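You operate a simulated robot arm through the tools that you are given. There is no shell and no other tool. Be economical: measure what you need, move in short steps, check, and stop when the job is done.

Carry out the task below with a simulated robot arm. There is one attempt and no reset: what you move stays moved.

Task
Put things in order on the top of the folding mat. At the end: the clear cup stands where the red spool stood; the silver flask stands where the green brush stood; the red spool stands where the silver flask stood; the green brush stands on top of the yellow frozen pack (marked "CORN"); whatever was shut is shut again. Leave all else as you found it, and nothing knocked over.

Only the result counts: the job must be done as asked and must still hold three seconds after the hand-in. Knocking over, shifting, dropping, spilling or breaking anything else fails it.

Robot
A 6-joint arm with a two-finger parallel gripper, fixed in place. Base frame: the origin is at the foot of the arm, x ahead of it, y to its left, z up; the work surface is at about z = 903. Readings come in mm, degrees, newtons and seconds.
With the tool pointing down near the work surface it reaches from about 240 to 640 mm from the base axis. Its first joint turns from -66.0 to 66.0 degrees. Payload 2.7 kg.
The tool frame sits at the grasp point between the pads (the TCP): z along the fingers, y along the line on which they close. The tips reach 23 mm beyond it. Largest opening 94 mm; finger width 38, thickness 10; the body of the gripper, 54 by 96 mm, starts 39 mm behind the TCP.
Orientation is that of the tool frame in the base frame, as a unit quaternion [w, x, y, z]. With the fingers straight down and closing along the base's y, the tool's x points along the base's -x, its y along +y and its z along -z.

Tools
- The arm moves only by the tool play_rows. Its argument "series" is a list of rows, each an object of numbers (a shift or turn left out is 0, a gripper value left out holds the last): "tx", "ty", "tz": the shift along the tool's x, y, z in units of 50 mm (1.0 is 50 mm); "rx", "ry", "rz": the turn, a rotation vector about the tool's x, y, z in units of 5 degrees (1.0 is 5 degrees). In form: [{"tx": .., "ty": .., "tz": .., "rx": .., "ry": .., "rz": ..}, ...]. A call has 1 to 10 rows; each row shifts and turns the commanded pose from where the row before left it, along the tool's axes as they then stand. "hand" is the finger opening in mm, from 0 to 94, set as the call begins (left out, the last holds). A call with a number of a shift or a turn outside -1 to 1 is refused whole. Each row takes 0.2 s and may step no farther than 50 mm and 8.6 degrees from the row before; otherwise, or with a gripper value out of range, the whole call is refused. A pose out of reach is approached as far as the arm can. The call stops where the force on the tool passes 40 N (or 10 N more than at its start, if that is more) or the arm is blocked; 0.2 s more then pass. Each finger travels about 45 mm/s and halts on what it meets, pressing with about 40 N; the grip force reading is that of the motor and also rises with nothing between the fingers. The clock runs only during rows and for 0.2 s after the last one: add rows that do not move to give the fingers time. It gives the time, the measured TCP pose, the force on the tool (base axes), the opening and the grip force at its end, in the units of the frame above (readings bear some noise).
- Cameras (640 x 400 px; columns grow to the right, rows downward): "scene" is fixed at [76.2, -428, 1408.8]; the picture's right is [0.78, -0.62, 0.00], its down [-0.33, -0.42, -0.85] and it looks along [0.53, 0.66, -0.53] (base axes); focal length 338 px, centre (320, 200). "wrist" rides on the gripper at [-39, 0, -44] in the tool frame; the picture's right is [0.00, -1.00, 0.00], its down [0.97, 0.00, -0.24] and it looks along [0.24, 0.00, 0.97] (tool axes); focal length 218 px, centre (320, 200).
- grab_frame(camera): a new picture of that camera. The clock stands still meanwhile.
- point_at(camera, pixels): for up to 12 pixels [column, row] of the newest picture of that camera ("zoom" is the newest enlarged one), the place [x, y, z] in the base frame of the surface seen there, good to about 3 mm. The clock stands still meanwhile.
- zoom(camera, box): a new picture of the part [left, top, right, bottom] of that camera's present view, enlarged. The clock stands still meanwhile.
- finish_job(): hands the job in; it is judged then, once.

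Go step by step. Measure first, check grasps and placings, and put right what went wrong. The budget is 80 turns and 54 pictures, counting those below and the enlarged ones. Unless the task says otherwise, let go and move clear before handing in, and close with one line.

The tools are called after "Call:" as a command line: name --argument value ..., lists and objects as JSON in quotes. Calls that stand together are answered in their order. play_rows: Moves the arm, as the interface text tells. Its arguments: {"type":"object","properties":{"series":{"type":"array"},"hand":{"type":"number"}},"required":["series"]} The other tools are called the same way: grab_frame (camera) takes a picture; point_at (camera, pixels) gives the place of the surface under pixels of a picture; zoom (camera, box) takes an enlarged picture of a part of a camera's view; finish_job () hands the job in.

At the start:

```text
clock: 0.0
eef_pos: [322.4, 94.2, 1177.2]
ee_rot: [0.001, 0.0, 1.0, 0.001]
wrist_force: [0.9, -0.2, 0.7]
gripper_width: 93.8
finger_force: 0.0
```

scene: 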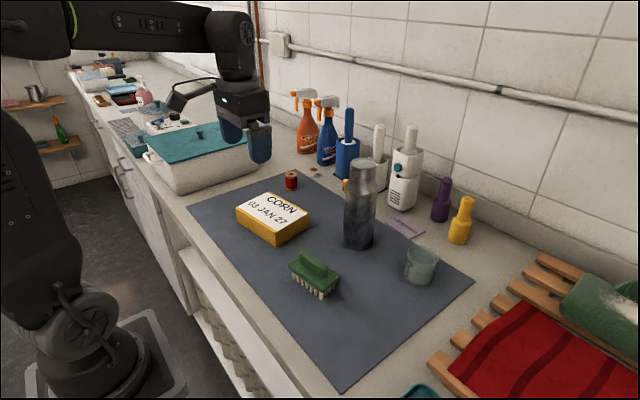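
wrist: 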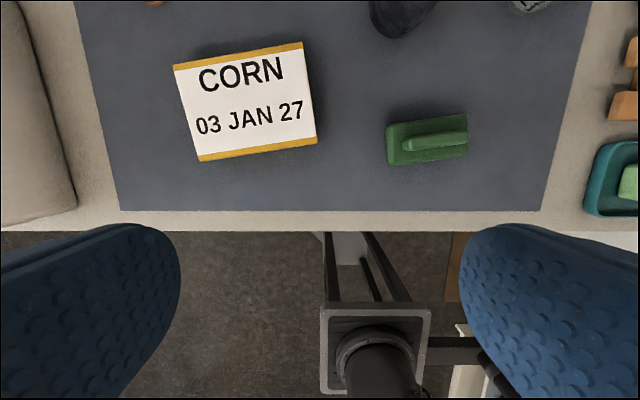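

The scene shows spool (291,180), pack (272,217), brush (315,272), flask (360,205), cup (420,265). I'll zoom in and measure.

Call:
zoom --camera "scene" --box '[180, 140, 480, 328]'

Call:
point_at --camera "scene" --pixels '[[291, 173], [291, 187], [272, 208], [315, 261], [315, 275], [362, 162], [358, 240], [420, 250], [420, 280], [190, 207], [340, 390], [472, 280]]'

Call:
point_at --camera "wrist" --pixels '[[175, 67], [301, 45], [316, 142], [200, 160], [388, 128], [466, 116], [467, 155], [390, 164], [405, 144], [465, 135], [120, 208], [540, 208]]'

```text
2.13 times, centred on (330, 234) of scene
```

zoom: 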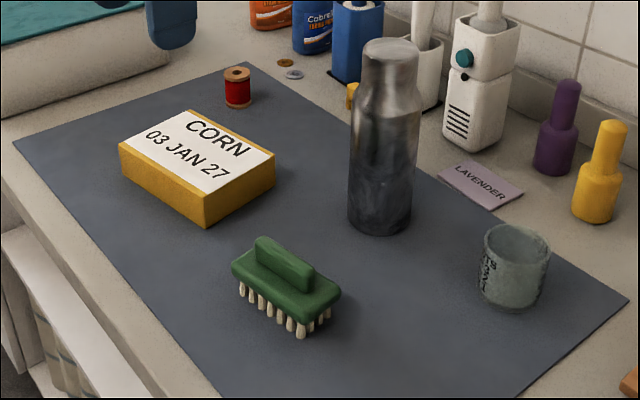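

```text
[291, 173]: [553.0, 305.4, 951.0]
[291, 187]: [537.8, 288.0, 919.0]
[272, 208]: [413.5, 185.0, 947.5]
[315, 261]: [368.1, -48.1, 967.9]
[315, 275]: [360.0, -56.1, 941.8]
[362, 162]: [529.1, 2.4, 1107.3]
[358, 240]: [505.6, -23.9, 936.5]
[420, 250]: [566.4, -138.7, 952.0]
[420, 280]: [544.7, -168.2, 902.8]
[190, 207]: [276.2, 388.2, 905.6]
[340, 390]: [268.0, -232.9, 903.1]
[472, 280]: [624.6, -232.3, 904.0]
```

```text
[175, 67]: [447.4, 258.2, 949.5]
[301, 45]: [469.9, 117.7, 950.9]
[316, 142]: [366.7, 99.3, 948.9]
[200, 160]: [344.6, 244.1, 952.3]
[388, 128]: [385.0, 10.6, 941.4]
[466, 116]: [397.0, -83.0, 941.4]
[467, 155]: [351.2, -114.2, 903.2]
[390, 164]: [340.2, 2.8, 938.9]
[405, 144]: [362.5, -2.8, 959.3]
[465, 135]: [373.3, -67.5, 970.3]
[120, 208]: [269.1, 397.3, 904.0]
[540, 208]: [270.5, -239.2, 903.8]
```

Positions are roughly known; I'll move the wrist camera over the middle for a better look from above.

Call:
play_rows --series '[{"tx": -0.85, "ty": -0.17, "tz": -0.3}, {"tx": -0.85, "ty": -0.17, "tz": -0.3}, {"tx": -0.85, "ty": -0.17, "tz": -0.3}, {"tx": -0.85, "ty": -0.17, "tz": -0.3}, {}]' --hand 94

Call:
grab_frame --camera "wrist"

```text
clock: 1.2
eef_pos: [491.5, 59.9, 1236.9]
ee_rot: [0.001, 0.0, 1.0, 0.001]
wrist_force: [-0.5, 0.8, -0.7]
gripper_width: 93.9
finger_force: 0.1
```

```text
50 pictures are left
```

wrist: 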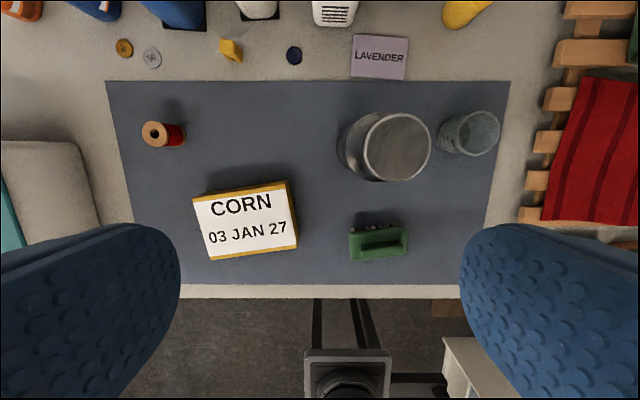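

Clear top view; spool (160,134), flask (398,146), cup (470,133), brush (378,242), pack (245,220). I'll measure edges.

Call:
point_at --camera "wrist" --pixels '[[143, 134], [168, 134], [155, 122], [155, 146], [364, 147], [430, 147], [397, 114], [397, 180], [480, 113], [480, 152], [463, 132], [498, 132]]'

Call:
point_at --camera "wrist" --pixels '[[194, 198], [284, 182], [297, 246], [213, 258], [350, 235], [406, 229], [407, 252], [351, 259], [362, 241], [404, 236], [362, 248], [404, 243]]'

Call:
zoom --camera "wrist" --box '[320, 90, 520, 270]'

```text
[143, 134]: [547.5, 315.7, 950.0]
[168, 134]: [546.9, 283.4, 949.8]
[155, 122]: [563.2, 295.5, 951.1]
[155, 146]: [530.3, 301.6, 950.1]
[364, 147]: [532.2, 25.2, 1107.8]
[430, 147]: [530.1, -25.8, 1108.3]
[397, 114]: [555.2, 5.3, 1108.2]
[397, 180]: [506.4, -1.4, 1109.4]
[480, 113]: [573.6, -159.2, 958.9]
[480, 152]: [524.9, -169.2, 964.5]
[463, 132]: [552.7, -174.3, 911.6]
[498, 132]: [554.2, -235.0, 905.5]
```

```text
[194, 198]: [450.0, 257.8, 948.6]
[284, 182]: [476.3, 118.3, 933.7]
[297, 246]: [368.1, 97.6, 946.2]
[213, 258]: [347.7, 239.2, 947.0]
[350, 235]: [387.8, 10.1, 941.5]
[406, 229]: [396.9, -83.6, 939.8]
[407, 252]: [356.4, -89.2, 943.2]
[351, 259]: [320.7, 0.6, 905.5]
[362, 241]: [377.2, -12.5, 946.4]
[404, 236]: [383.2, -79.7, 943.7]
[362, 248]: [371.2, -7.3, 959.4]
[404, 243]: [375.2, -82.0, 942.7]
```

```text
2.22 times, centred on (420, 180) of wrist
```

zoom: 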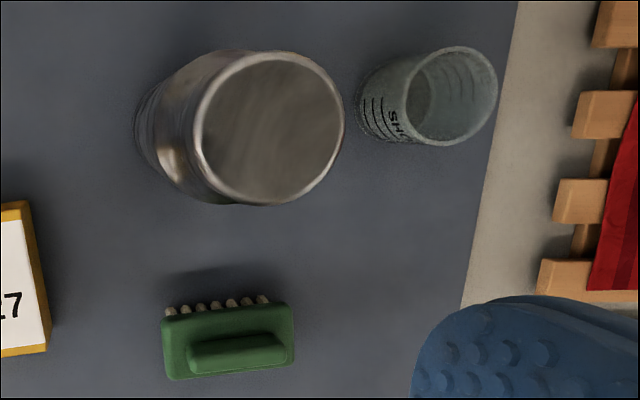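

Brush centre is about (369,-40), axis yawed ~7° from y; the pack is similarly oriented, centre ~(408,178), top ~949. I'll go over the brush and turn the tool so it closes across the short side.

Call:
play_rows --series '[{"tx": 0.61, "ty": -0.5}, {"tx": 0.61, "ty": -0.5}, {"tx": 0.61, "ty": -0.5}, {"tx": 0.61, "ty": -0.5}, {"rz": 1}, {"rz": 1}, {"rz": 1}, {"rz": 1}, {"rz": 1}, {"rz": 1}]'

Call:
play_rows --series '[{"rz": 1, "tz": 0.3}, {"rz": 1, "tz": 0.3}, {"rz": 1, "tz": 0.3}, {"rz": 1, "tz": 0.3}, {"rz": 1, "tz": 0.3}, {"rz": 1, "tz": 0.3}, {"rz": 1, "tz": 0.3}, {"rz": 1, "tz": 0.3}, {"rz": 1, "tz": 0.3}, {"rz": 1}]'

Call:
play_rows --series '[{"rz": 0.6}, {}]'

Call:
grab_frame --camera "wrist"

```text
clock: 3.4
eef_pos: [370.2, -39.1, 1238.8]
ee_rot: [0.001, 0.26, 0.966, 0.002]
wrist_force: [0.3, 0.0, -0.2]
gripper_width: 94.2
finger_force: 0.0
```

```text
clock: 5.6
eef_pos: [369.8, -38.9, 1102.2]
ee_rot: [0.0, 0.643, 0.766, 0.001]
wrist_force: [0.7, 0.1, 0.1]
gripper_width: 94.0
finger_force: 0.1
```

```text
clock: 6.2
eef_pos: [370.0, -38.9, 1102.2]
ee_rot: [0.0, 0.662, 0.749, 0.0]
wrist_force: [0.0, -0.2, 0.7]
gripper_width: 94.1
finger_force: 0.0
```

```text
48 pictures are left
```

wrist: 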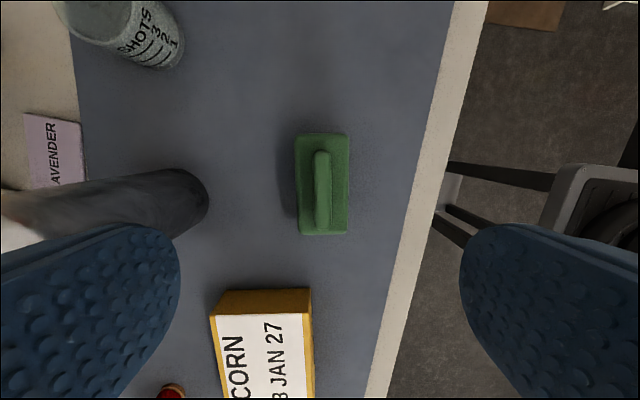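

Brush edges are vertical in the picture (centre (322,184)), so yaw is right. I'll descend straddling it and close.

Call:
play_rows --series '[{"tx": -0.07, "ty": -0.02}, {"tz": 0.8}, {"tz": 0.8}, {"tz": 0.8}, {"tz": 0.5}, {"tz": 0.3}, {}]'

Call:
play_rows --hand 25 --series '[{}, {}, {}, {}, {}]'

Call:
grab_frame --camera "scene"

```text
clock: 7.8
eef_pos: [369.7, -40.5, 945.3]
ee_rot: [0.0, 0.663, 0.749, 0.001]
wrist_force: [-0.2, 0.3, -0.8]
gripper_width: 94.1
finger_force: 0.0
```

```text
clock: 9.0
eef_pos: [370.3, -41.5, 944.3]
ee_rot: [-0.001, 0.662, 0.749, 0.001]
wrist_force: [-0.2, -0.3, 0.8]
gripper_width: 51.5
finger_force: 40.2
```

```text
47 pictures are left
```

scene: 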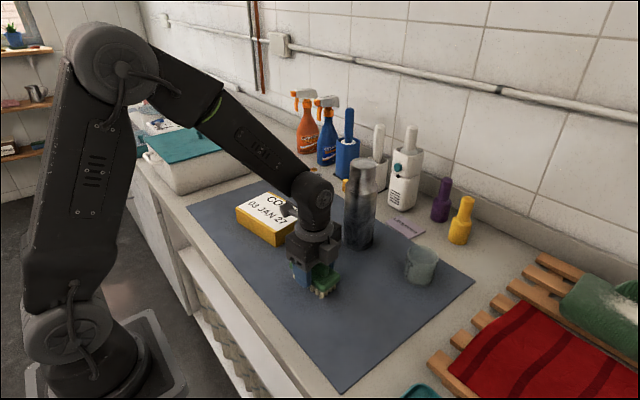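

Gripped at 51.5 mm. I'll lift and carry it over the pack centre (408,179).

Call:
play_rows --series '[{"tz": -0.5}, {"tz": -0.9}, {"tz": -0.6}, {"tx": 0.857, "ty": 0.259}, {"tx": 0.857, "ty": 0.259}, {"tx": 0.857, "ty": 0.259}, {"tx": 0.857, "ty": 0.259}, {"tx": 0.857, "ty": 0.259}, {}]'

Call:
grab_frame --camera "scene"

Call:
grab_frame --camera "wrist"

```text
clock: 11.0
eef_pos: [407.6, 178.9, 1041.7]
ee_rot: [0.0, 0.662, 0.749, 0.001]
wrist_force: [0.4, 0.4, -0.5]
gripper_width: 51.8
finger_force: 39.9
```

```text
46 pictures are left
```

scene: 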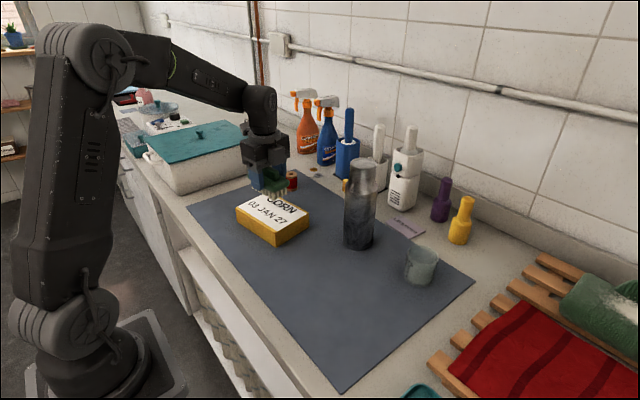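

```text
45 pictures are left
```

wrist: 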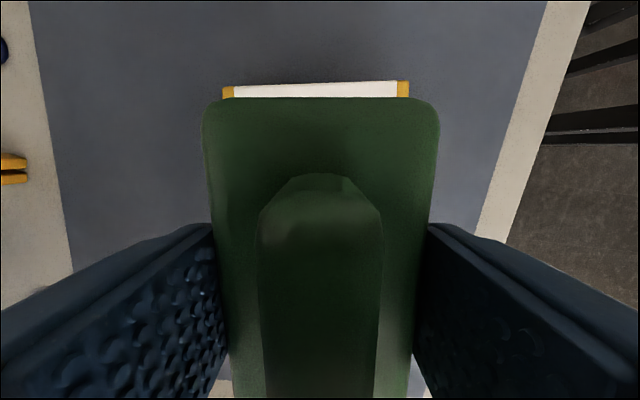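

Brush is centred over the pack (pack edges at columns 223–410). Lowering gently.

Call:
play_rows --series '[{"tz": 0.4}, {"tz": 0.4}, {"tz": 0.12}, {"tz": 0.04}, {"tz": 0.04}, {}]'

```text
clock: 12.4
eef_pos: [407.5, 177.6, 992.3]
ee_rot: [0.0, 0.663, 0.749, 0.001]
wrist_force: [0.4, -0.9, -1.0]
gripper_width: 51.7
finger_force: 39.8
```

Call:
play_rows --series '[{"tz": 0.02}, {"tz": 0.02}, {}]'

Call:
zoom --camera "scene" --box '[210, 140, 330, 260]'

```text
clock: 13.2
eef_pos: [408.6, 179.4, 990.7]
ee_rot: [0.0, 0.662, 0.749, 0.001]
wrist_force: [-0.2, 0.3, -2.1]
gripper_width: 51.8
finger_force: 39.6
```

```text
3.33 times, centred on (270, 200) of scene
```

zoom: 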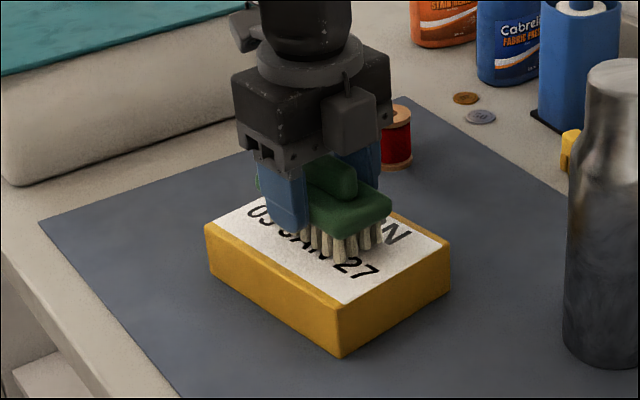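

Bristles are practically on the pack. I'll press down a few tenths more to confirm contact.

Call:
play_rows --series '[{"tz": 0.02}, {}]'

Call:
play_rows --series '[{"tz": 0.02}, {}]'

```text
clock: 13.8
eef_pos: [409.9, 178.8, 989.3]
ee_rot: [0.0, 0.663, 0.749, 0.001]
wrist_force: [1.2, 0.8, -1.1]
gripper_width: 51.5
finger_force: 39.9
```

```text
clock: 14.4
eef_pos: [409.0, 178.4, 990.2]
ee_rot: [0.0, 0.663, 0.749, 0.001]
wrist_force: [-1.2, -0.6, -0.5]
gripper_width: 51.6
finger_force: 39.9
```

Call:
play_rows --series '[{"tz": 0.02}, {"tz": 0.02}, {}, {}]'

Call:
zoom --camera "scene" --box '[240, 170, 320, 250]'

```text
clock: 15.4
eef_pos: [409.0, 178.0, 988.1]
ee_rot: [0.001, 0.663, 0.749, 0.002]
wrist_force: [-0.4, -0.3, 1.0]
gripper_width: 51.5
finger_force: 39.3
```

```text
5.00 times, centred on (280, 210) of scene
```

zoom: 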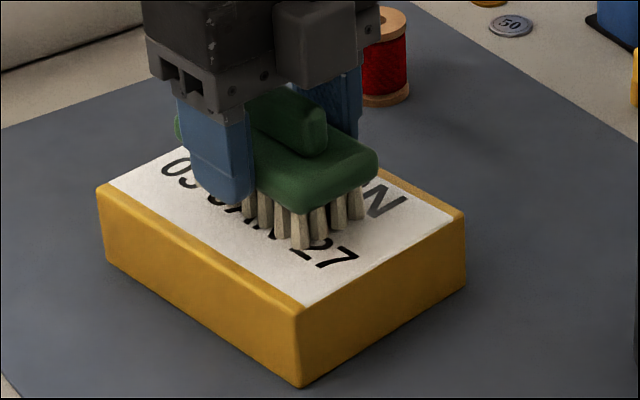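

Not clearly in contact yet; a little lower.

Call:
play_rows --series '[{"tz": 0.03}, {}, {}]'

Call:
play_rows --series '[{"tz": 0.03}, {}, {}]'

```text
clock: 16.2
eef_pos: [407.1, 177.8, 988.3]
ee_rot: [0.001, 0.662, 0.749, 0.002]
wrist_force: [0.2, -0.5, 16.5]
gripper_width: 51.4
finger_force: 39.7
```

```text
clock: 17.0
eef_pos: [409.3, 178.5, 987.6]
ee_rot: [0.001, 0.662, 0.749, 0.004]
wrist_force: [-6.1, -3.9, 38.1]
gripper_width: 51.5
finger_force: 39.6
```

Contact now (38 N upward); I'll back off ~1.5 mm of command, then release and rise.

Call:
play_rows --series '[{"tz": -0.03}, {"tz": -0.02}, {}]'

Call:
play_rows --hand 80 --series '[{}, {}, {}, {}, {"tz": -0.5}, {"tz": -1}, {"tz": -1}, {"tz": -1}, {}]'

Call:
grab_frame --camera "wrist"

Call:
zoom --camera "scene" --box '[220, 150, 380, 270]'

```text
clock: 17.8
eef_pos: [408.3, 178.7, 988.0]
ee_rot: [0.0, 0.663, 0.749, 0.003]
wrist_force: [0.6, 4.8, 17.5]
gripper_width: 51.6
finger_force: 39.8
```

```text
clock: 19.8
eef_pos: [408.3, 177.0, 1163.6]
ee_rot: [0.0, 0.663, 0.749, 0.001]
wrist_force: [0.1, 0.1, 0.1]
gripper_width: 79.9
finger_force: 0.1
```

```text
42 pictures are left
```

wrist: 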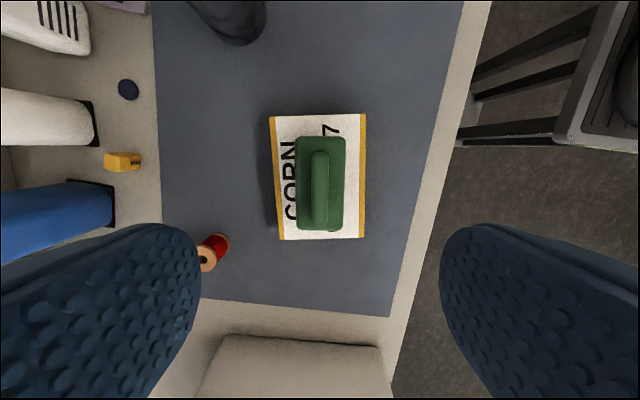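

```text
3.33 times, centred on (300, 210) of scene
```

zoom: 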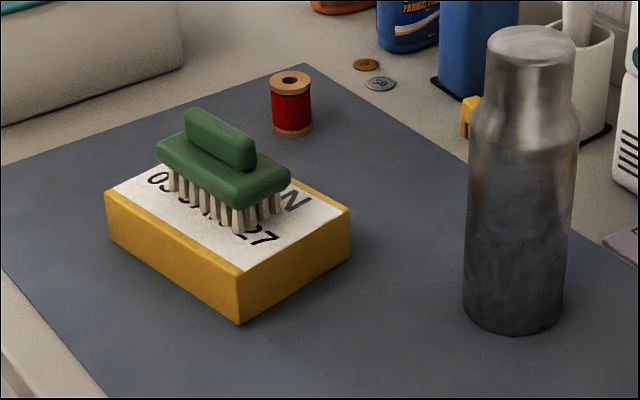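

Brush rests on the pack. Now I measure the flask's profile for a neck grasp.

Call:
zoom --camera "scene" --box '[320, 145, 400, 255]'

Call:
point_at --camera "scene" --pixels '[[361, 170], [361, 176], [361, 182], [360, 188], [360, 195], [360, 205], [360, 225], [359, 245], [346, 215], [374, 215], [351, 172], [374, 172]]'

```text
3.64 times, centred on (360, 200) of scene
```

zoom: 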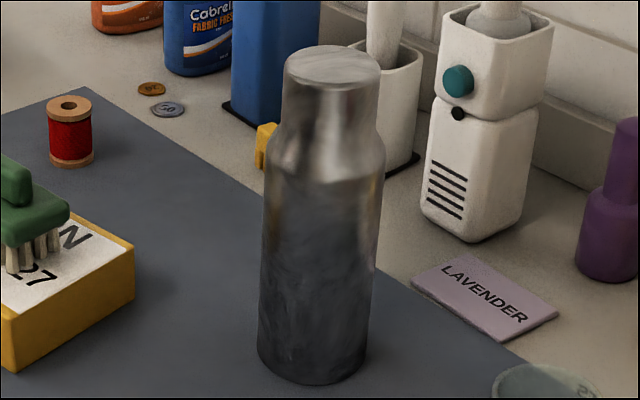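

```text
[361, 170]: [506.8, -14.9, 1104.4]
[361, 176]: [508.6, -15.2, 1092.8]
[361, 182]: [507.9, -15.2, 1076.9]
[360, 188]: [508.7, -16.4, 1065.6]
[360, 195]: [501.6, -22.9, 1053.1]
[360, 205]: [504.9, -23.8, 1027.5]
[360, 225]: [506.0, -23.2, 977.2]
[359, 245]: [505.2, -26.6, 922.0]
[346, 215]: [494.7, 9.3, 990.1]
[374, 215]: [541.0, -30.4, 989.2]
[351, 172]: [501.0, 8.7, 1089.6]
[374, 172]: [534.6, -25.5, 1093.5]
```

Neck is radius ~26 from z≈1064 to 1108, flask axis ≈(529.5,0). I'll move above it, and check with the wrist camera.

Call:
play_rows --series '[{"tx": -0.762, "ty": 0.394}, {"tx": -0.762, "ty": 0.394}, {"tx": -0.762, "ty": 0.394}, {"tx": -0.762, "ty": 0.394}, {"tx": -0.762, "ty": 0.394}, {}]' --hand 85

Call:
grab_frame --camera "wrist"

```text
clock: 21.2
eef_pos: [529.3, -0.4, 1164.7]
ee_rot: [0.0, 0.663, 0.748, 0.001]
wrist_force: [0.1, 0.1, 0.6]
gripper_width: 85.2
finger_force: 0.1
```

```text
39 pictures are left
```

wrist: 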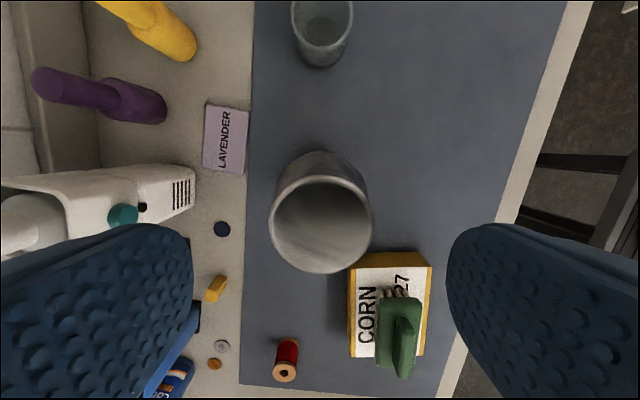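

Flask centred between fingers (321,223). Descend to the neck and close.

Call:
play_rows --series '[{"tx": -0.04, "tz": 0.5}, {"tz": 0.5}, {"tz": 0.4}, {"tz": 0.17}, {}]'

Call:
play_rows --hand 30 --series '[{}, {}, {}, {}]'

Call:
play_rows --series '[{"tz": -0.1}, {"tz": -0.1}, {"tz": -0.2}, {}]'

Call:
grab_frame --camera "scene"

```text
clock: 22.4
eef_pos: [529.2, -0.5, 1083.5]
ee_rot: [0.0, 0.662, 0.75, 0.001]
wrist_force: [-0.5, 0.0, -0.4]
gripper_width: 84.8
finger_force: 0.0
```

```text
clock: 23.4
eef_pos: [528.6, -0.4, 1083.7]
ee_rot: [0.0, 0.663, 0.749, 0.003]
wrist_force: [-0.2, -0.7, 3.3]
gripper_width: 60.0
finger_force: 39.6
```

```text
clock: 24.4
eef_pos: [528.5, 0.4, 1102.7]
ee_rot: [0.0, 0.662, 0.749, 0.001]
wrist_force: [-0.2, -0.1, -3.6]
gripper_width: 53.4
finger_force: 39.9
```

```text
38 pictures are left
```

scene: 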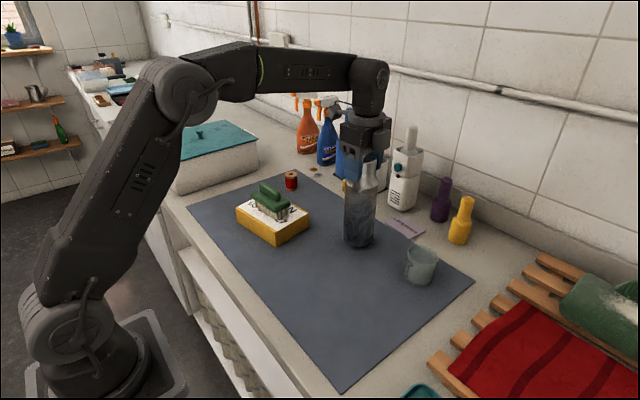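

The width went 60→53.4, so pads slid up off the shoulder to the neck; let me check whether the flask has lifted.

Call:
zoom --camera "scene" --box '[320, 145, 400, 255]'

Call:
point_at --camera "scene" --pixels '[[360, 195], [360, 205], [360, 225], [359, 243], [359, 246], [359, 249]]'

```text
3.64 times, centred on (360, 200) of scene
```

zoom: 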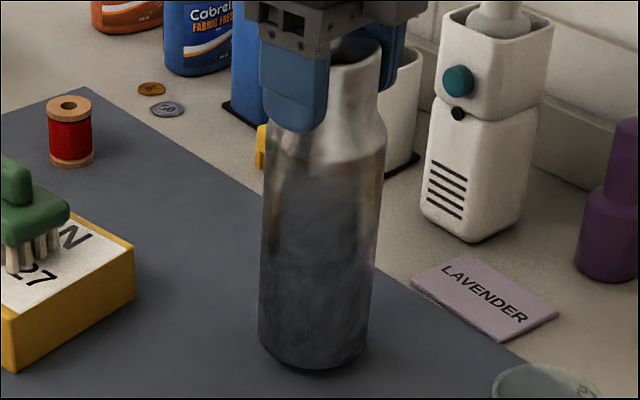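

```text
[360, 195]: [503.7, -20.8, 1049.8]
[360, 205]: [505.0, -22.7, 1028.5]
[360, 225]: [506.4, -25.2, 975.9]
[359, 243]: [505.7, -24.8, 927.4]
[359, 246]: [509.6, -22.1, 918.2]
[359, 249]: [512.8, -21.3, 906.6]
```

Flask is lifted ~11 mm and upright, held by the neck. Carrying it to the brush's former spot (369.5,-41.5).

Call:
play_rows --series '[{"tz": -0.3}, {"tz": -0.3}, {"tx": -0.108, "ty": -0.815}, {"tx": -0.108, "ty": -0.815}, {"tx": -0.108, "ty": -0.815}, {"tx": -0.108, "ty": -0.815}, {}, {"tz": 0.4}, {"tz": 0.15}, {}]'

Call:
grab_frame --camera "scene"

```text
clock: 26.6
eef_pos: [370.0, -43.3, 1106.4]
ee_rot: [-0.001, 0.663, 0.749, 0.001]
wrist_force: [0.6, 0.1, -4.3]
gripper_width: 53.4
finger_force: 40.0
```

```text
36 pictures are left
```

scene: 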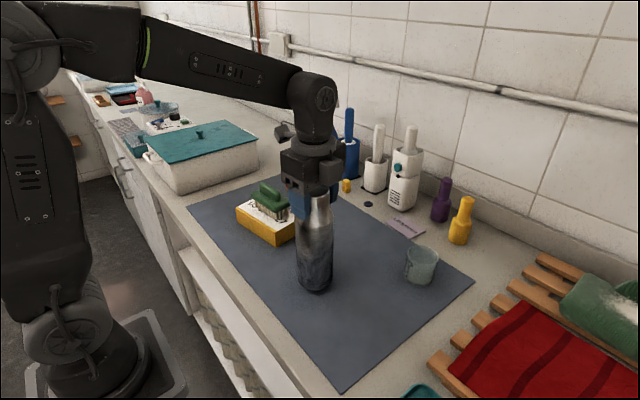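

Above the spot. Lowering in small steps toward contact.

Call:
play_rows --series '[{"tz": 0.1}, {"tz": 0.06}, {}, {}]'

Call:
play_rows --series '[{"tz": 0.04}, {}, {}]'

Call:
play_rows --series '[{"tz": 0.03}, {}, {}]'

```text
clock: 27.6
eef_pos: [370.2, -43.6, 1097.4]
ee_rot: [0.0, 0.662, 0.749, 0.001]
wrist_force: [-0.3, -0.2, -4.0]
gripper_width: 53.4
finger_force: 39.5
```

```text
clock: 28.4
eef_pos: [371.2, -43.4, 1095.3]
ee_rot: [0.0, 0.663, 0.749, 0.002]
wrist_force: [-1.2, 0.1, -3.9]
gripper_width: 53.0
finger_force: 40.5
```

```text
clock: 29.2
eef_pos: [369.7, -41.1, 1092.7]
ee_rot: [0.0, 0.662, 0.749, 0.001]
wrist_force: [-0.5, -0.6, -4.0]
gripper_width: 53.1
finger_force: 39.8
```

Call:
play_rows --series '[{"tz": 0.03}, {}, {}]'

Call:
play_rows --series '[{"tz": 0.03}, {}, {}]'

Call:
zoom --camera "scene" --box '[270, 180, 360, 300]'

```text
clock: 30.0
eef_pos: [371.5, -43.4, 1092.4]
ee_rot: [0.0, 0.663, 0.749, 0.002]
wrist_force: [0.4, 0.5, -3.7]
gripper_width: 53.0
finger_force: 40.2
```

```text
clock: 30.8
eef_pos: [368.2, -44.1, 1089.8]
ee_rot: [0.0, 0.663, 0.749, 0.002]
wrist_force: [-0.3, 1.6, -1.0]
gripper_width: 53.0
finger_force: 40.1
```

```text
3.33 times, centred on (315, 240) of scene
```

zoom: 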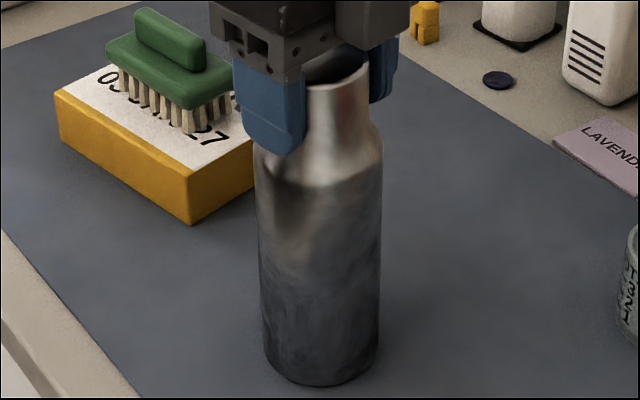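

Weight is transferring (force −4 → −1). One more small step, then release and rise.

Call:
play_rows --series '[{"tz": 0.01}, {}, {}]'

Call:
play_rows --hand 90 --series '[{}, {}, {}, {}, {"tz": -0.3}, {"tz": -0.7}, {"tz": -0.8}, {}]'

Call:
grab_frame --camera "scene"

Call:
grab_frame --camera "wrist"

```text
clock: 31.6
eef_pos: [369.8, -43.5, 1090.7]
ee_rot: [0.001, 0.662, 0.749, 0.001]
wrist_force: [0.1, 1.5, 10.9]
gripper_width: 52.9
finger_force: 40.0
```

```text
clock: 33.4
eef_pos: [366.3, -43.3, 1177.7]
ee_rot: [0.0, 0.663, 0.748, 0.001]
wrist_force: [0.2, 0.2, -0.2]
gripper_width: 90.0
finger_force: 0.1
```

```text
34 pictures are left
```

scene: 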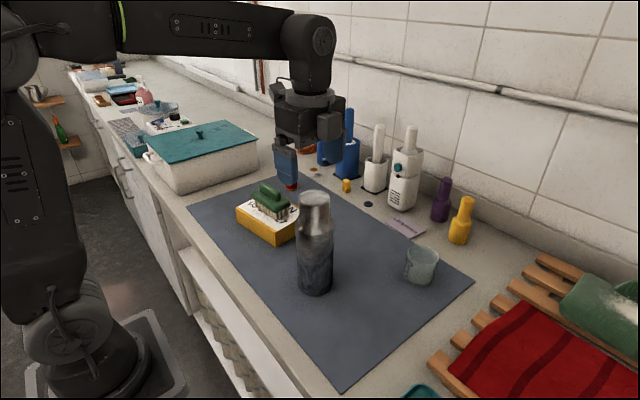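

```text
33 pictures are left
```

wrist: 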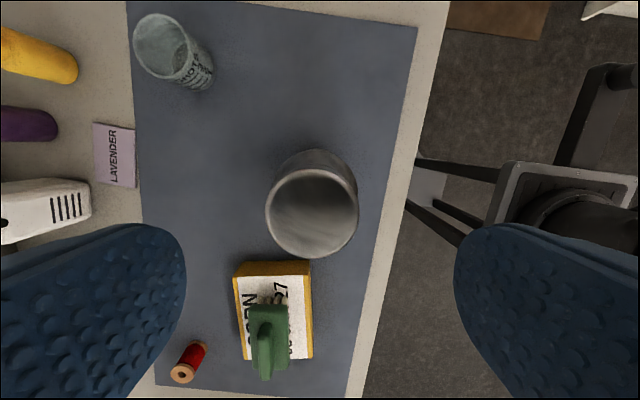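

Flask stands in place (≈(370,-45)). Next the spool at ≈(547.6,299.6); I go above it and check.

Call:
play_rows --series '[{"tx": 0.706, "ty": 0.486}, {"tx": 0.706, "ty": 0.486}, {"tx": 0.706, "ty": 0.486}, {"tx": 0.706, "ty": 0.486}, {"tx": 0.706, "ty": 0.486}, {"tx": 0.706, "ty": 0.486}, {"tx": 0.706, "ty": 0.486}, {"tx": 0.706, "ty": 0.486}, {"tx": 0.706, "ty": 0.486}, {}]' --hand 75

Call:
grab_frame --camera "wrist"

Call:
grab_frame --camera "scene"

```text
clock: 35.6
eef_pos: [512.3, 258.2, 1169.7]
ee_rot: [0.0, 0.662, 0.749, 0.001]
wrist_force: [-0.6, 0.1, 0.2]
gripper_width: 75.0
finger_force: 0.1
out of reach, approached as far as the arm can: row 8, 9
```

```text
32 pictures are left
```

wrist: 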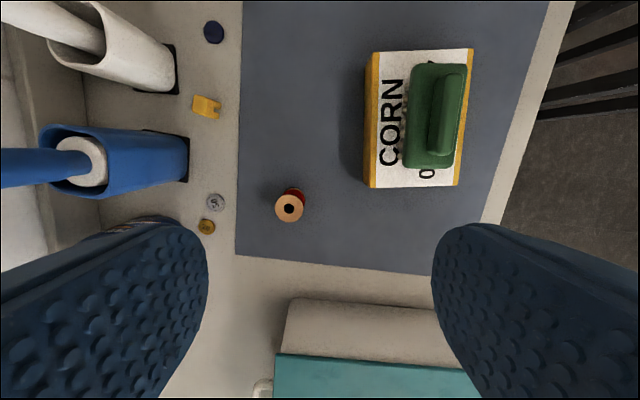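

```text
31 pictures are left
```

scene: 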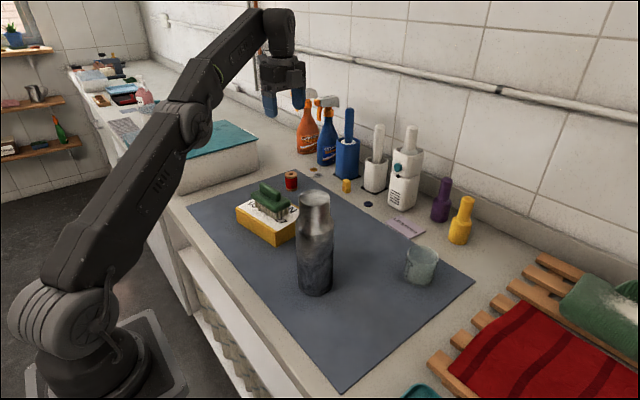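

At this height the target was out of reach; spool measured again at ≈(546,299). I'll descend and see where the pose ends up.

Call:
play_rows --series '[{"tz": 0.8}, {"tz": 0.8}, {"tz": 0.8}, {"tz": 0.4}, {}]'

Call:
grab_frame --camera "wrist"

```text
clock: 36.8
eef_pos: [515.0, 257.7, 1029.0]
ee_rot: [0.0, 0.663, 0.749, 0.002]
wrist_force: [0.2, 0.5, 0.1]
gripper_width: 74.9
finger_force: 0.1
```

```text
30 pictures are left
```

wrist: 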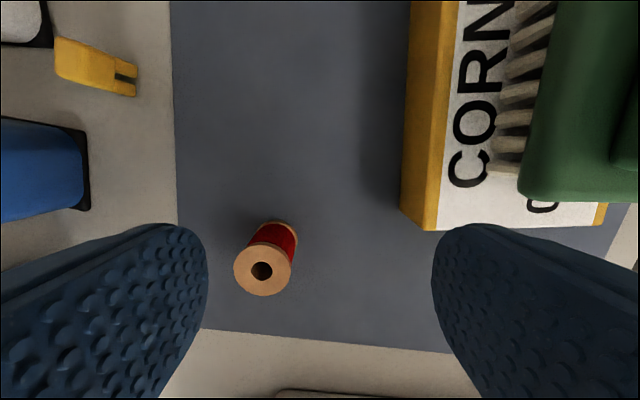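

Spool is at tool offset (+37.7,+36.7). I descend a bit, then shift over it.

Call:
play_rows --series '[{"tz": 0.6}, {"tx": 0.38, "ty": 0.365}, {"tx": 0.37, "ty": 0.365}, {}]'

Call:
grab_frame --camera "wrist"

```text
clock: 37.8
eef_pos: [545.6, 300.4, 998.7]
ee_rot: [0.001, 0.663, 0.749, 0.002]
wrist_force: [0.1, 0.3, -0.1]
gripper_width: 75.2
finger_force: 0.1
```

```text
29 pictures are left
```

wrist: 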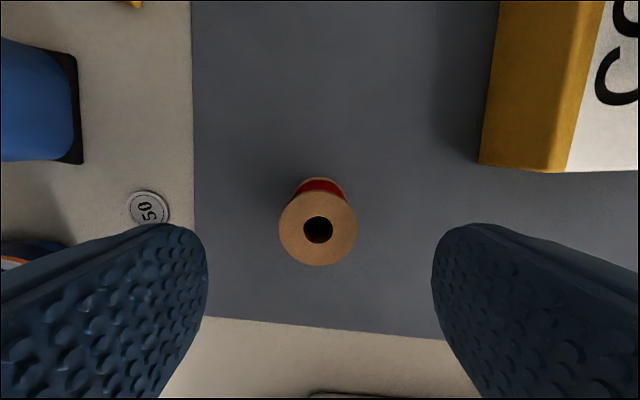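

Spool centred (318,228), true centre ≈(547,297.5). Descend and grip.

Call:
play_rows --series '[{"tx": -0.06, "tz": 0.5}, {"tz": 0.5}, {"tz": 0.25}, {}]'

Call:
play_rows --hand 15 --series '[{}, {}, {}, {}, {}]'

Call:
play_rows --series '[{"tz": -0.4}, {"tz": -0.6}, {}]'

Call:
grab_frame --camera "scene"

```text
clock: 38.8
eef_pos: [547.7, 298.7, 935.8]
ee_rot: [0.0, 0.663, 0.749, 0.001]
wrist_force: [-0.5, 0.3, 0.4]
gripper_width: 75.0
finger_force: 0.0
```

```text
clock: 40.0
eef_pos: [547.4, 298.3, 937.3]
ee_rot: [0.001, 0.663, 0.748, 0.002]
wrist_force: [0.1, -0.2, -0.4]
gripper_width: 34.4
finger_force: 39.4
```

```text
clock: 40.8
eef_pos: [549.0, 300.5, 990.8]
ee_rot: [0.0, 0.663, 0.749, 0.002]
wrist_force: [0.7, -0.3, -0.5]
gripper_width: 34.2
finger_force: 40.4
```

```text
28 pictures are left
```

scene: 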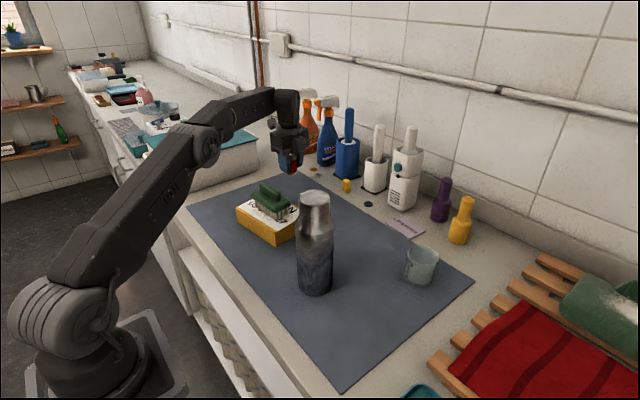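

Spool held (34 mm). Carrying it to the flask's old spot (529,-1).

Call:
play_rows --series '[{"tx": -0.84, "ty": -0.157}, {"tx": -0.84, "ty": -0.157}, {"tx": -0.84, "ty": -0.157}, {"tx": -0.84, "ty": -0.157}, {"tx": -0.84, "ty": -0.157}, {"tx": -0.84, "ty": -0.157}, {"tx": -0.84, "ty": -0.157}, {}]'

Call:
play_rows --series '[{"tz": 0.5}, {"tz": 0.3}, {"tz": 0.1}, {}, {}]'

```text
clock: 42.6
eef_pos: [528.4, -4.1, 986.6]
ee_rot: [0.0, 0.662, 0.75, 0.001]
wrist_force: [0.0, 1.2, 0.0]
gripper_width: 34.1
finger_force: 39.9
```

```text
clock: 43.8
eef_pos: [529.9, -1.7, 941.2]
ee_rot: [0.001, 0.663, 0.749, 0.001]
wrist_force: [0.3, 0.4, -0.3]
gripper_width: 34.2
finger_force: 40.2
```

Near the surface at (529.9,-1.7); lowering the last millimetres to contact.

Call:
play_rows --series '[{"tz": 0.06}, {}, {}]'

Call:
play_rows --series '[{"tz": 0.03}, {}, {}]'

Call:
zoom --camera "scene" --box '[320, 170, 420, 260]'

```text
clock: 44.6
eef_pos: [528.6, -1.6, 939.8]
ee_rot: [-0.001, 0.663, 0.749, 0.002]
wrist_force: [1.0, 0.8, -0.5]
gripper_width: 34.2
finger_force: 39.9
```

```text
clock: 45.4
eef_pos: [527.6, -1.7, 937.7]
ee_rot: [-0.001, 0.662, 0.749, 0.001]
wrist_force: [0.0, -0.3, -1.0]
gripper_width: 34.5
finger_force: 40.1
```

```text
4.44 times, centred on (370, 215) of scene
```

zoom: 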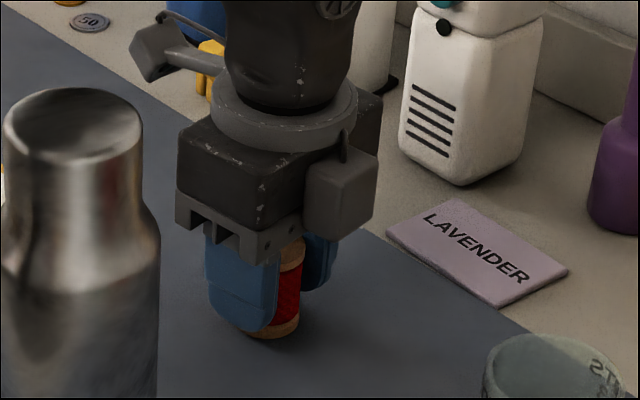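

Call:
play_rows --series '[{"tz": 0.02}, {}, {}]'

Call:
play_rows --series '[{"tz": 0.02}, {}, {}]'

```text
clock: 46.2
eef_pos: [529.3, -0.5, 937.1]
ee_rot: [0.001, 0.663, 0.749, 0.002]
wrist_force: [0.2, -0.1, -0.2]
gripper_width: 34.2
finger_force: 39.8
```

```text
clock: 47.0
eef_pos: [530.2, -1.2, 935.9]
ee_rot: [0.001, 0.662, 0.749, 0.002]
wrist_force: [-1.8, 2.7, 6.8]
gripper_width: 34.1
finger_force: 39.8
```

Contact (6.8 N up). Release and rise, then check.

Call:
play_rows --hand 90 --series '[{}, {}, {}, {}, {"tz": -0.4}, {"tz": -0.9}, {"tz": -0.9}, {"tz": -0.4}, {}]'

Call:
grab_frame --camera "wrist"

Call:
grab_frame --camera "scene"

```text
clock: 49.0
eef_pos: [527.7, 1.8, 1062.3]
ee_rot: [0.0, 0.662, 0.749, 0.001]
wrist_force: [0.5, 0.1, 0.1]
gripper_width: 90.0
finger_force: 0.1
```

```text
26 pictures are left
```

wrist: 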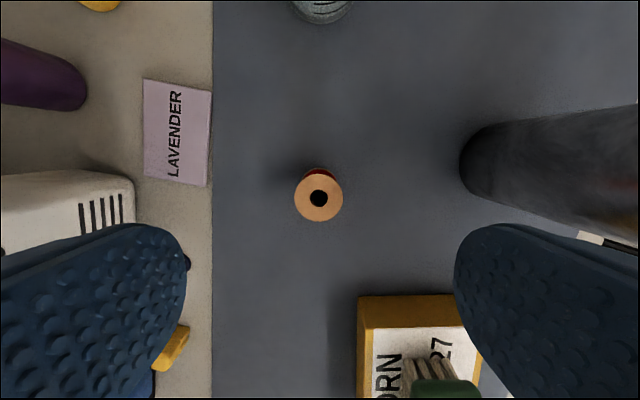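

```text
25 pictures are left
```

scene: 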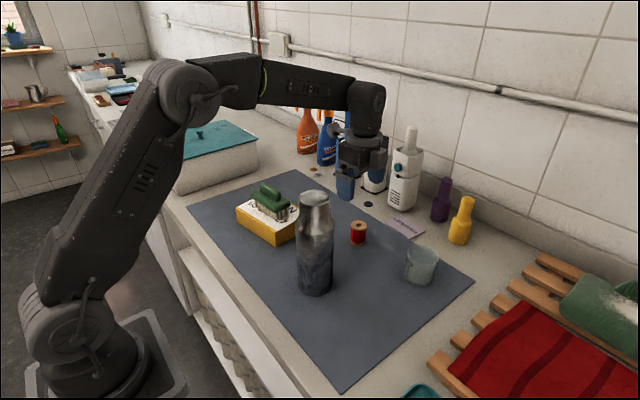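

Spool placed. Now move above the cup at ≈(548,-163).

Call:
play_rows --series '[{"tx": -0.816}, {"tx": -0.816}, {"tx": -0.816}, {"tx": -0.816}, {}]' --hand 94

Call:
grab_frame --camera "wrist"

Call:
zoom --camera "scene" --box '[370, 220, 470, 300]'

```text
clock: 50.2
eef_pos: [549.5, -163.0, 1066.4]
ee_rot: [0.0, 0.662, 0.749, 0.002]
wrist_force: [-0.1, 0.5, 0.4]
gripper_width: 93.9
finger_force: 0.1
```

```text
24 pictures are left
```

wrist: 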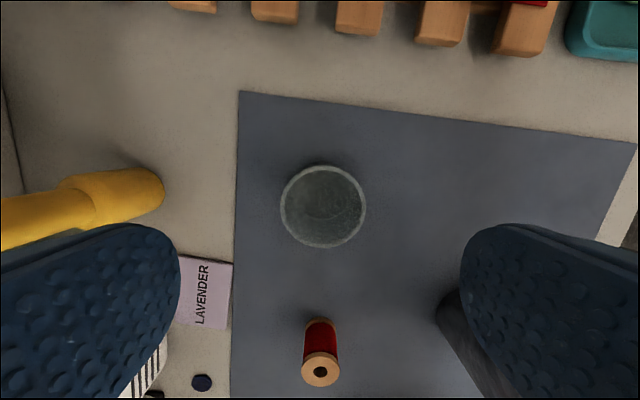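

```text
5.00 times, centred on (420, 260) of scene
```

zoom: 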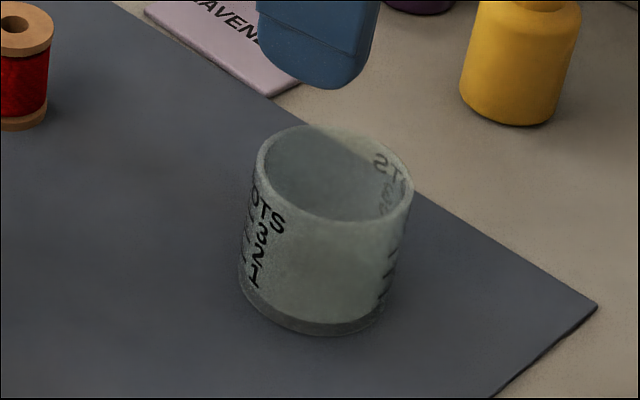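

Cup centred at (323,206), diameter ~58. Descend and close stepwise to keep the force low.

Call:
play_rows --series '[{"tx": 0.03, "ty": -0.04, "tz": 0.6}, {"tz": 0.9}, {"tz": 0.7}, {"tz": 0.32}, {}]'

Call:
play_rows --hand 57 --series '[{}, {}, {}, {}]'

```text
clock: 51.4
eef_pos: [547.1, -160.9, 941.2]
ee_rot: [0.0, 0.662, 0.749, 0.002]
wrist_force: [-0.4, -0.2, 0.6]
gripper_width: 94.0
finger_force: 0.1
```

```text
clock: 52.4
eef_pos: [547.0, -161.0, 940.5]
ee_rot: [0.0, 0.663, 0.749, 0.002]
wrist_force: [-1.3, 0.0, 1.5]
gripper_width: 57.8
finger_force: 39.6
```

Gripped at 57.8 mm. Lift and check.

Call:
play_rows --hand 54 --series '[{}, {"tz": -0.3}, {"tz": -0.7}, {"tz": -0.4}, {}]'

Call:
zoom --camera "scene" --box '[340, 180, 480, 300]'

```text
clock: 53.6
eef_pos: [546.6, -160.8, 1010.0]
ee_rot: [-0.001, 0.662, 0.749, 0.001]
wrist_force: [-0.2, 0.2, -1.3]
gripper_width: 57.8
finger_force: 40.3
```

```text
3.33 times, centred on (410, 240) of scene
```

zoom: 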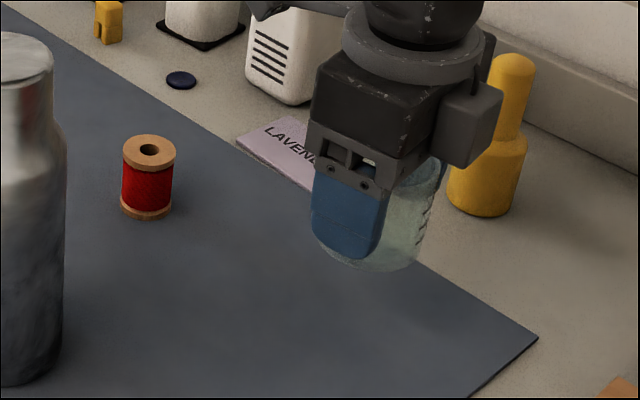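

Cup is held and lifted. Carrying it to the spool's former place (547,298), above the spool.

Call:
play_rows --series '[{"tz": -0.3}, {"tx": 0.911, "ty": 0.1138}, {"tx": 0.911, "ty": 0.1138}, {"tx": 0.911, "ty": 0.1138}, {"tx": 0.911, "ty": 0.1138}, {"tx": 0.911, "ty": 0.1138}, {"tx": 0.911, "ty": 0.1138}, {"tx": 0.911, "ty": 0.1138}, {"tz": 0.6}, {}]'

Call:
play_rows --series '[{"tx": 0.911, "ty": 0.1138}, {"tx": 0.911, "ty": 0.1138}, {"tx": 0.911, "ty": 0.1138}, {}, {}]'

Call:
zoom --camera "scene" --box '[220, 120, 400, 260]'

```text
clock: 55.8
eef_pos: [550.2, 159.6, 992.8]
ee_rot: [0.0, 0.662, 0.75, 0.001]
wrist_force: [-0.4, -0.1, -0.5]
gripper_width: 58.1
finger_force: 40.1
```

```text
clock: 57.0
eef_pos: [548.4, 296.3, 995.9]
ee_rot: [0.0, 0.662, 0.75, 0.001]
wrist_force: [-0.6, 0.7, -0.5]
gripper_width: 57.9
finger_force: 40.2
```

```text
2.86 times, centred on (310, 190) of scene
```

zoom: 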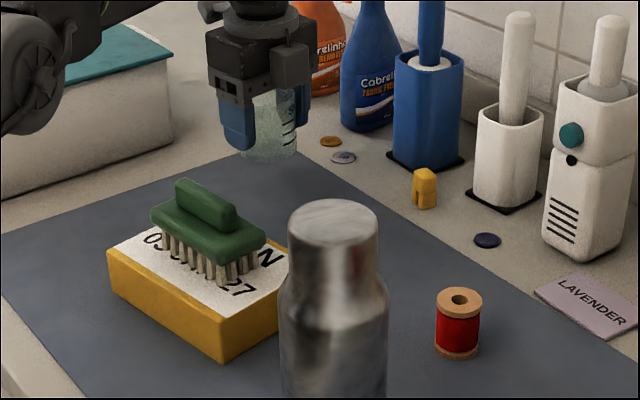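

Above target; lowering toward grasp height 940.5.

Call:
play_rows --series '[{"tz": 0.5}, {"tz": 0.4}, {"tz": 0.08}, {}, {}]'

Call:
play_rows --series '[{"tz": 0.04}, {}, {}]'

Call:
play_rows --series '[{"tz": 0.03}, {}, {}]'

```text
clock: 58.2
eef_pos: [547.8, 298.3, 947.1]
ee_rot: [0.0, 0.662, 0.749, 0.002]
wrist_force: [-0.2, -0.3, -0.8]
gripper_width: 57.9
finger_force: 40.6
```

```text
clock: 59.0
eef_pos: [547.4, 299.3, 944.3]
ee_rot: [0.0, 0.663, 0.749, 0.001]
wrist_force: [0.2, -0.1, -0.5]
gripper_width: 57.8
finger_force: 39.9
```

```text
clock: 59.8
eef_pos: [547.3, 298.7, 943.5]
ee_rot: [0.0, 0.662, 0.75, 0.001]
wrist_force: [0.0, -0.4, -0.8]
gripper_width: 57.5
finger_force: 40.0
```

Call:
play_rows --series '[{"tz": 0.03}, {}, {}]'

Call:
play_rows --series '[{"tz": 0.02}, {}, {}]'

```text
clock: 60.6
eef_pos: [548.2, 298.9, 941.4]
ee_rot: [0.0, 0.663, 0.749, 0.001]
wrist_force: [-0.4, 0.0, -0.8]
gripper_width: 57.6
finger_force: 40.4
```

```text
clock: 61.4
eef_pos: [548.4, 297.9, 941.0]
ee_rot: [0.001, 0.663, 0.749, 0.002]
wrist_force: [0.8, 2.3, 5.7]
gripper_width: 58.0
finger_force: 39.8
```

Contact (5.7 N up). Release and rise, then check everything.

Call:
play_rows --hand 90 --series '[{}, {}, {}, {}, {"tz": -0.3}, {"tz": -0.7}, {"tz": -0.6}, {"tx": -0.5, "ty": -0.3}, {"tx": -0.5, "ty": -0.3, "tz": -0.7}, {"tz": -0.7}]'

Call:
play_rows --series '[{"tx": -0.7, "ty": -0.6}, {"tx": -0.7, "ty": -0.6, "tz": -0.3}, {"tz": -0.6}, {}, {}]'

Call:
grab_frame --camera "scene"

Call:
grab_frame --camera "wrist"

```text
clock: 63.6
eef_pos: [525.7, 246.9, 1088.0]
ee_rot: [0.0, 0.663, 0.749, 0.002]
wrist_force: [-0.5, 0.7, -0.2]
gripper_width: 90.0
finger_force: 0.2
```

```text
clock: 64.8
eef_pos: [473.7, 165.3, 1131.0]
ee_rot: [-0.001, 0.663, 0.749, 0.0]
wrist_force: [0.3, -0.7, 0.2]
gripper_width: 90.0
finger_force: 0.1
```

```text
20 pictures are left
```

scene: 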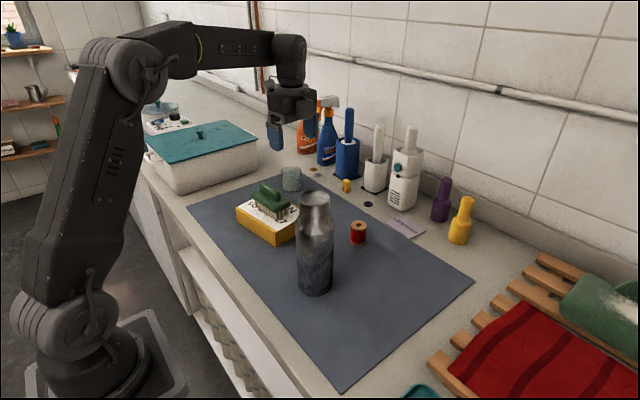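

```text
19 pictures are left
```

wrist: 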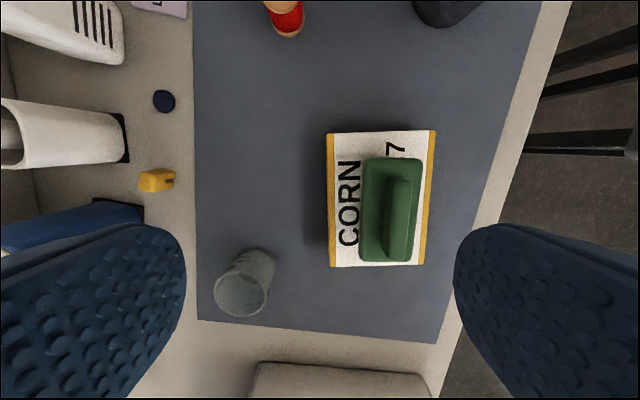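

All standing. A quick position check on flask, cup and spool.

Call:
point_at --camera "scene" --pixels '[[315, 250], [315, 275], [315, 205], [358, 233], [291, 182]]'

Call:
zoom --camera "scene" --box '[220, 140, 400, 300]'

```text
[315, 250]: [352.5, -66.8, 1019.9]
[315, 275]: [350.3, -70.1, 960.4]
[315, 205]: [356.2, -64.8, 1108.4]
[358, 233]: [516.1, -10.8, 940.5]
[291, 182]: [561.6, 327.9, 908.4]
```

```text
2.50 times, centred on (310, 220) of scene
```

zoom: 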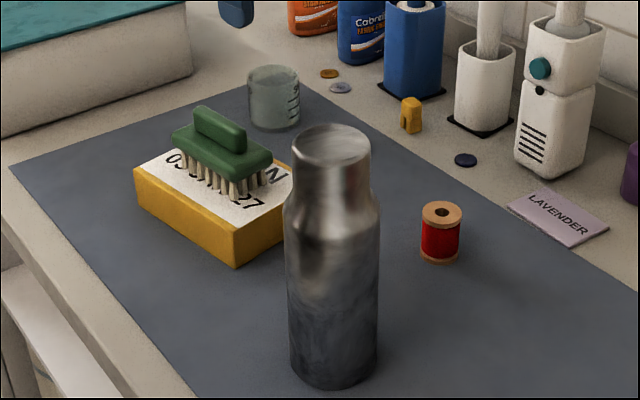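

Flask axis works out to about (370,-43), and the cup, spool and brush all stand in their places with nothing else disturbed. Handing in.

Call:
finish_job

```text
The job is handed in.
```

The job is handed in. The cup stands where the spool was, the flask where the brush was, the spool where the flask was, and the brush on the CORN pack. Nothing had to be opened, nothing was knocked over, and in the last pictures nothing else looked out of place.
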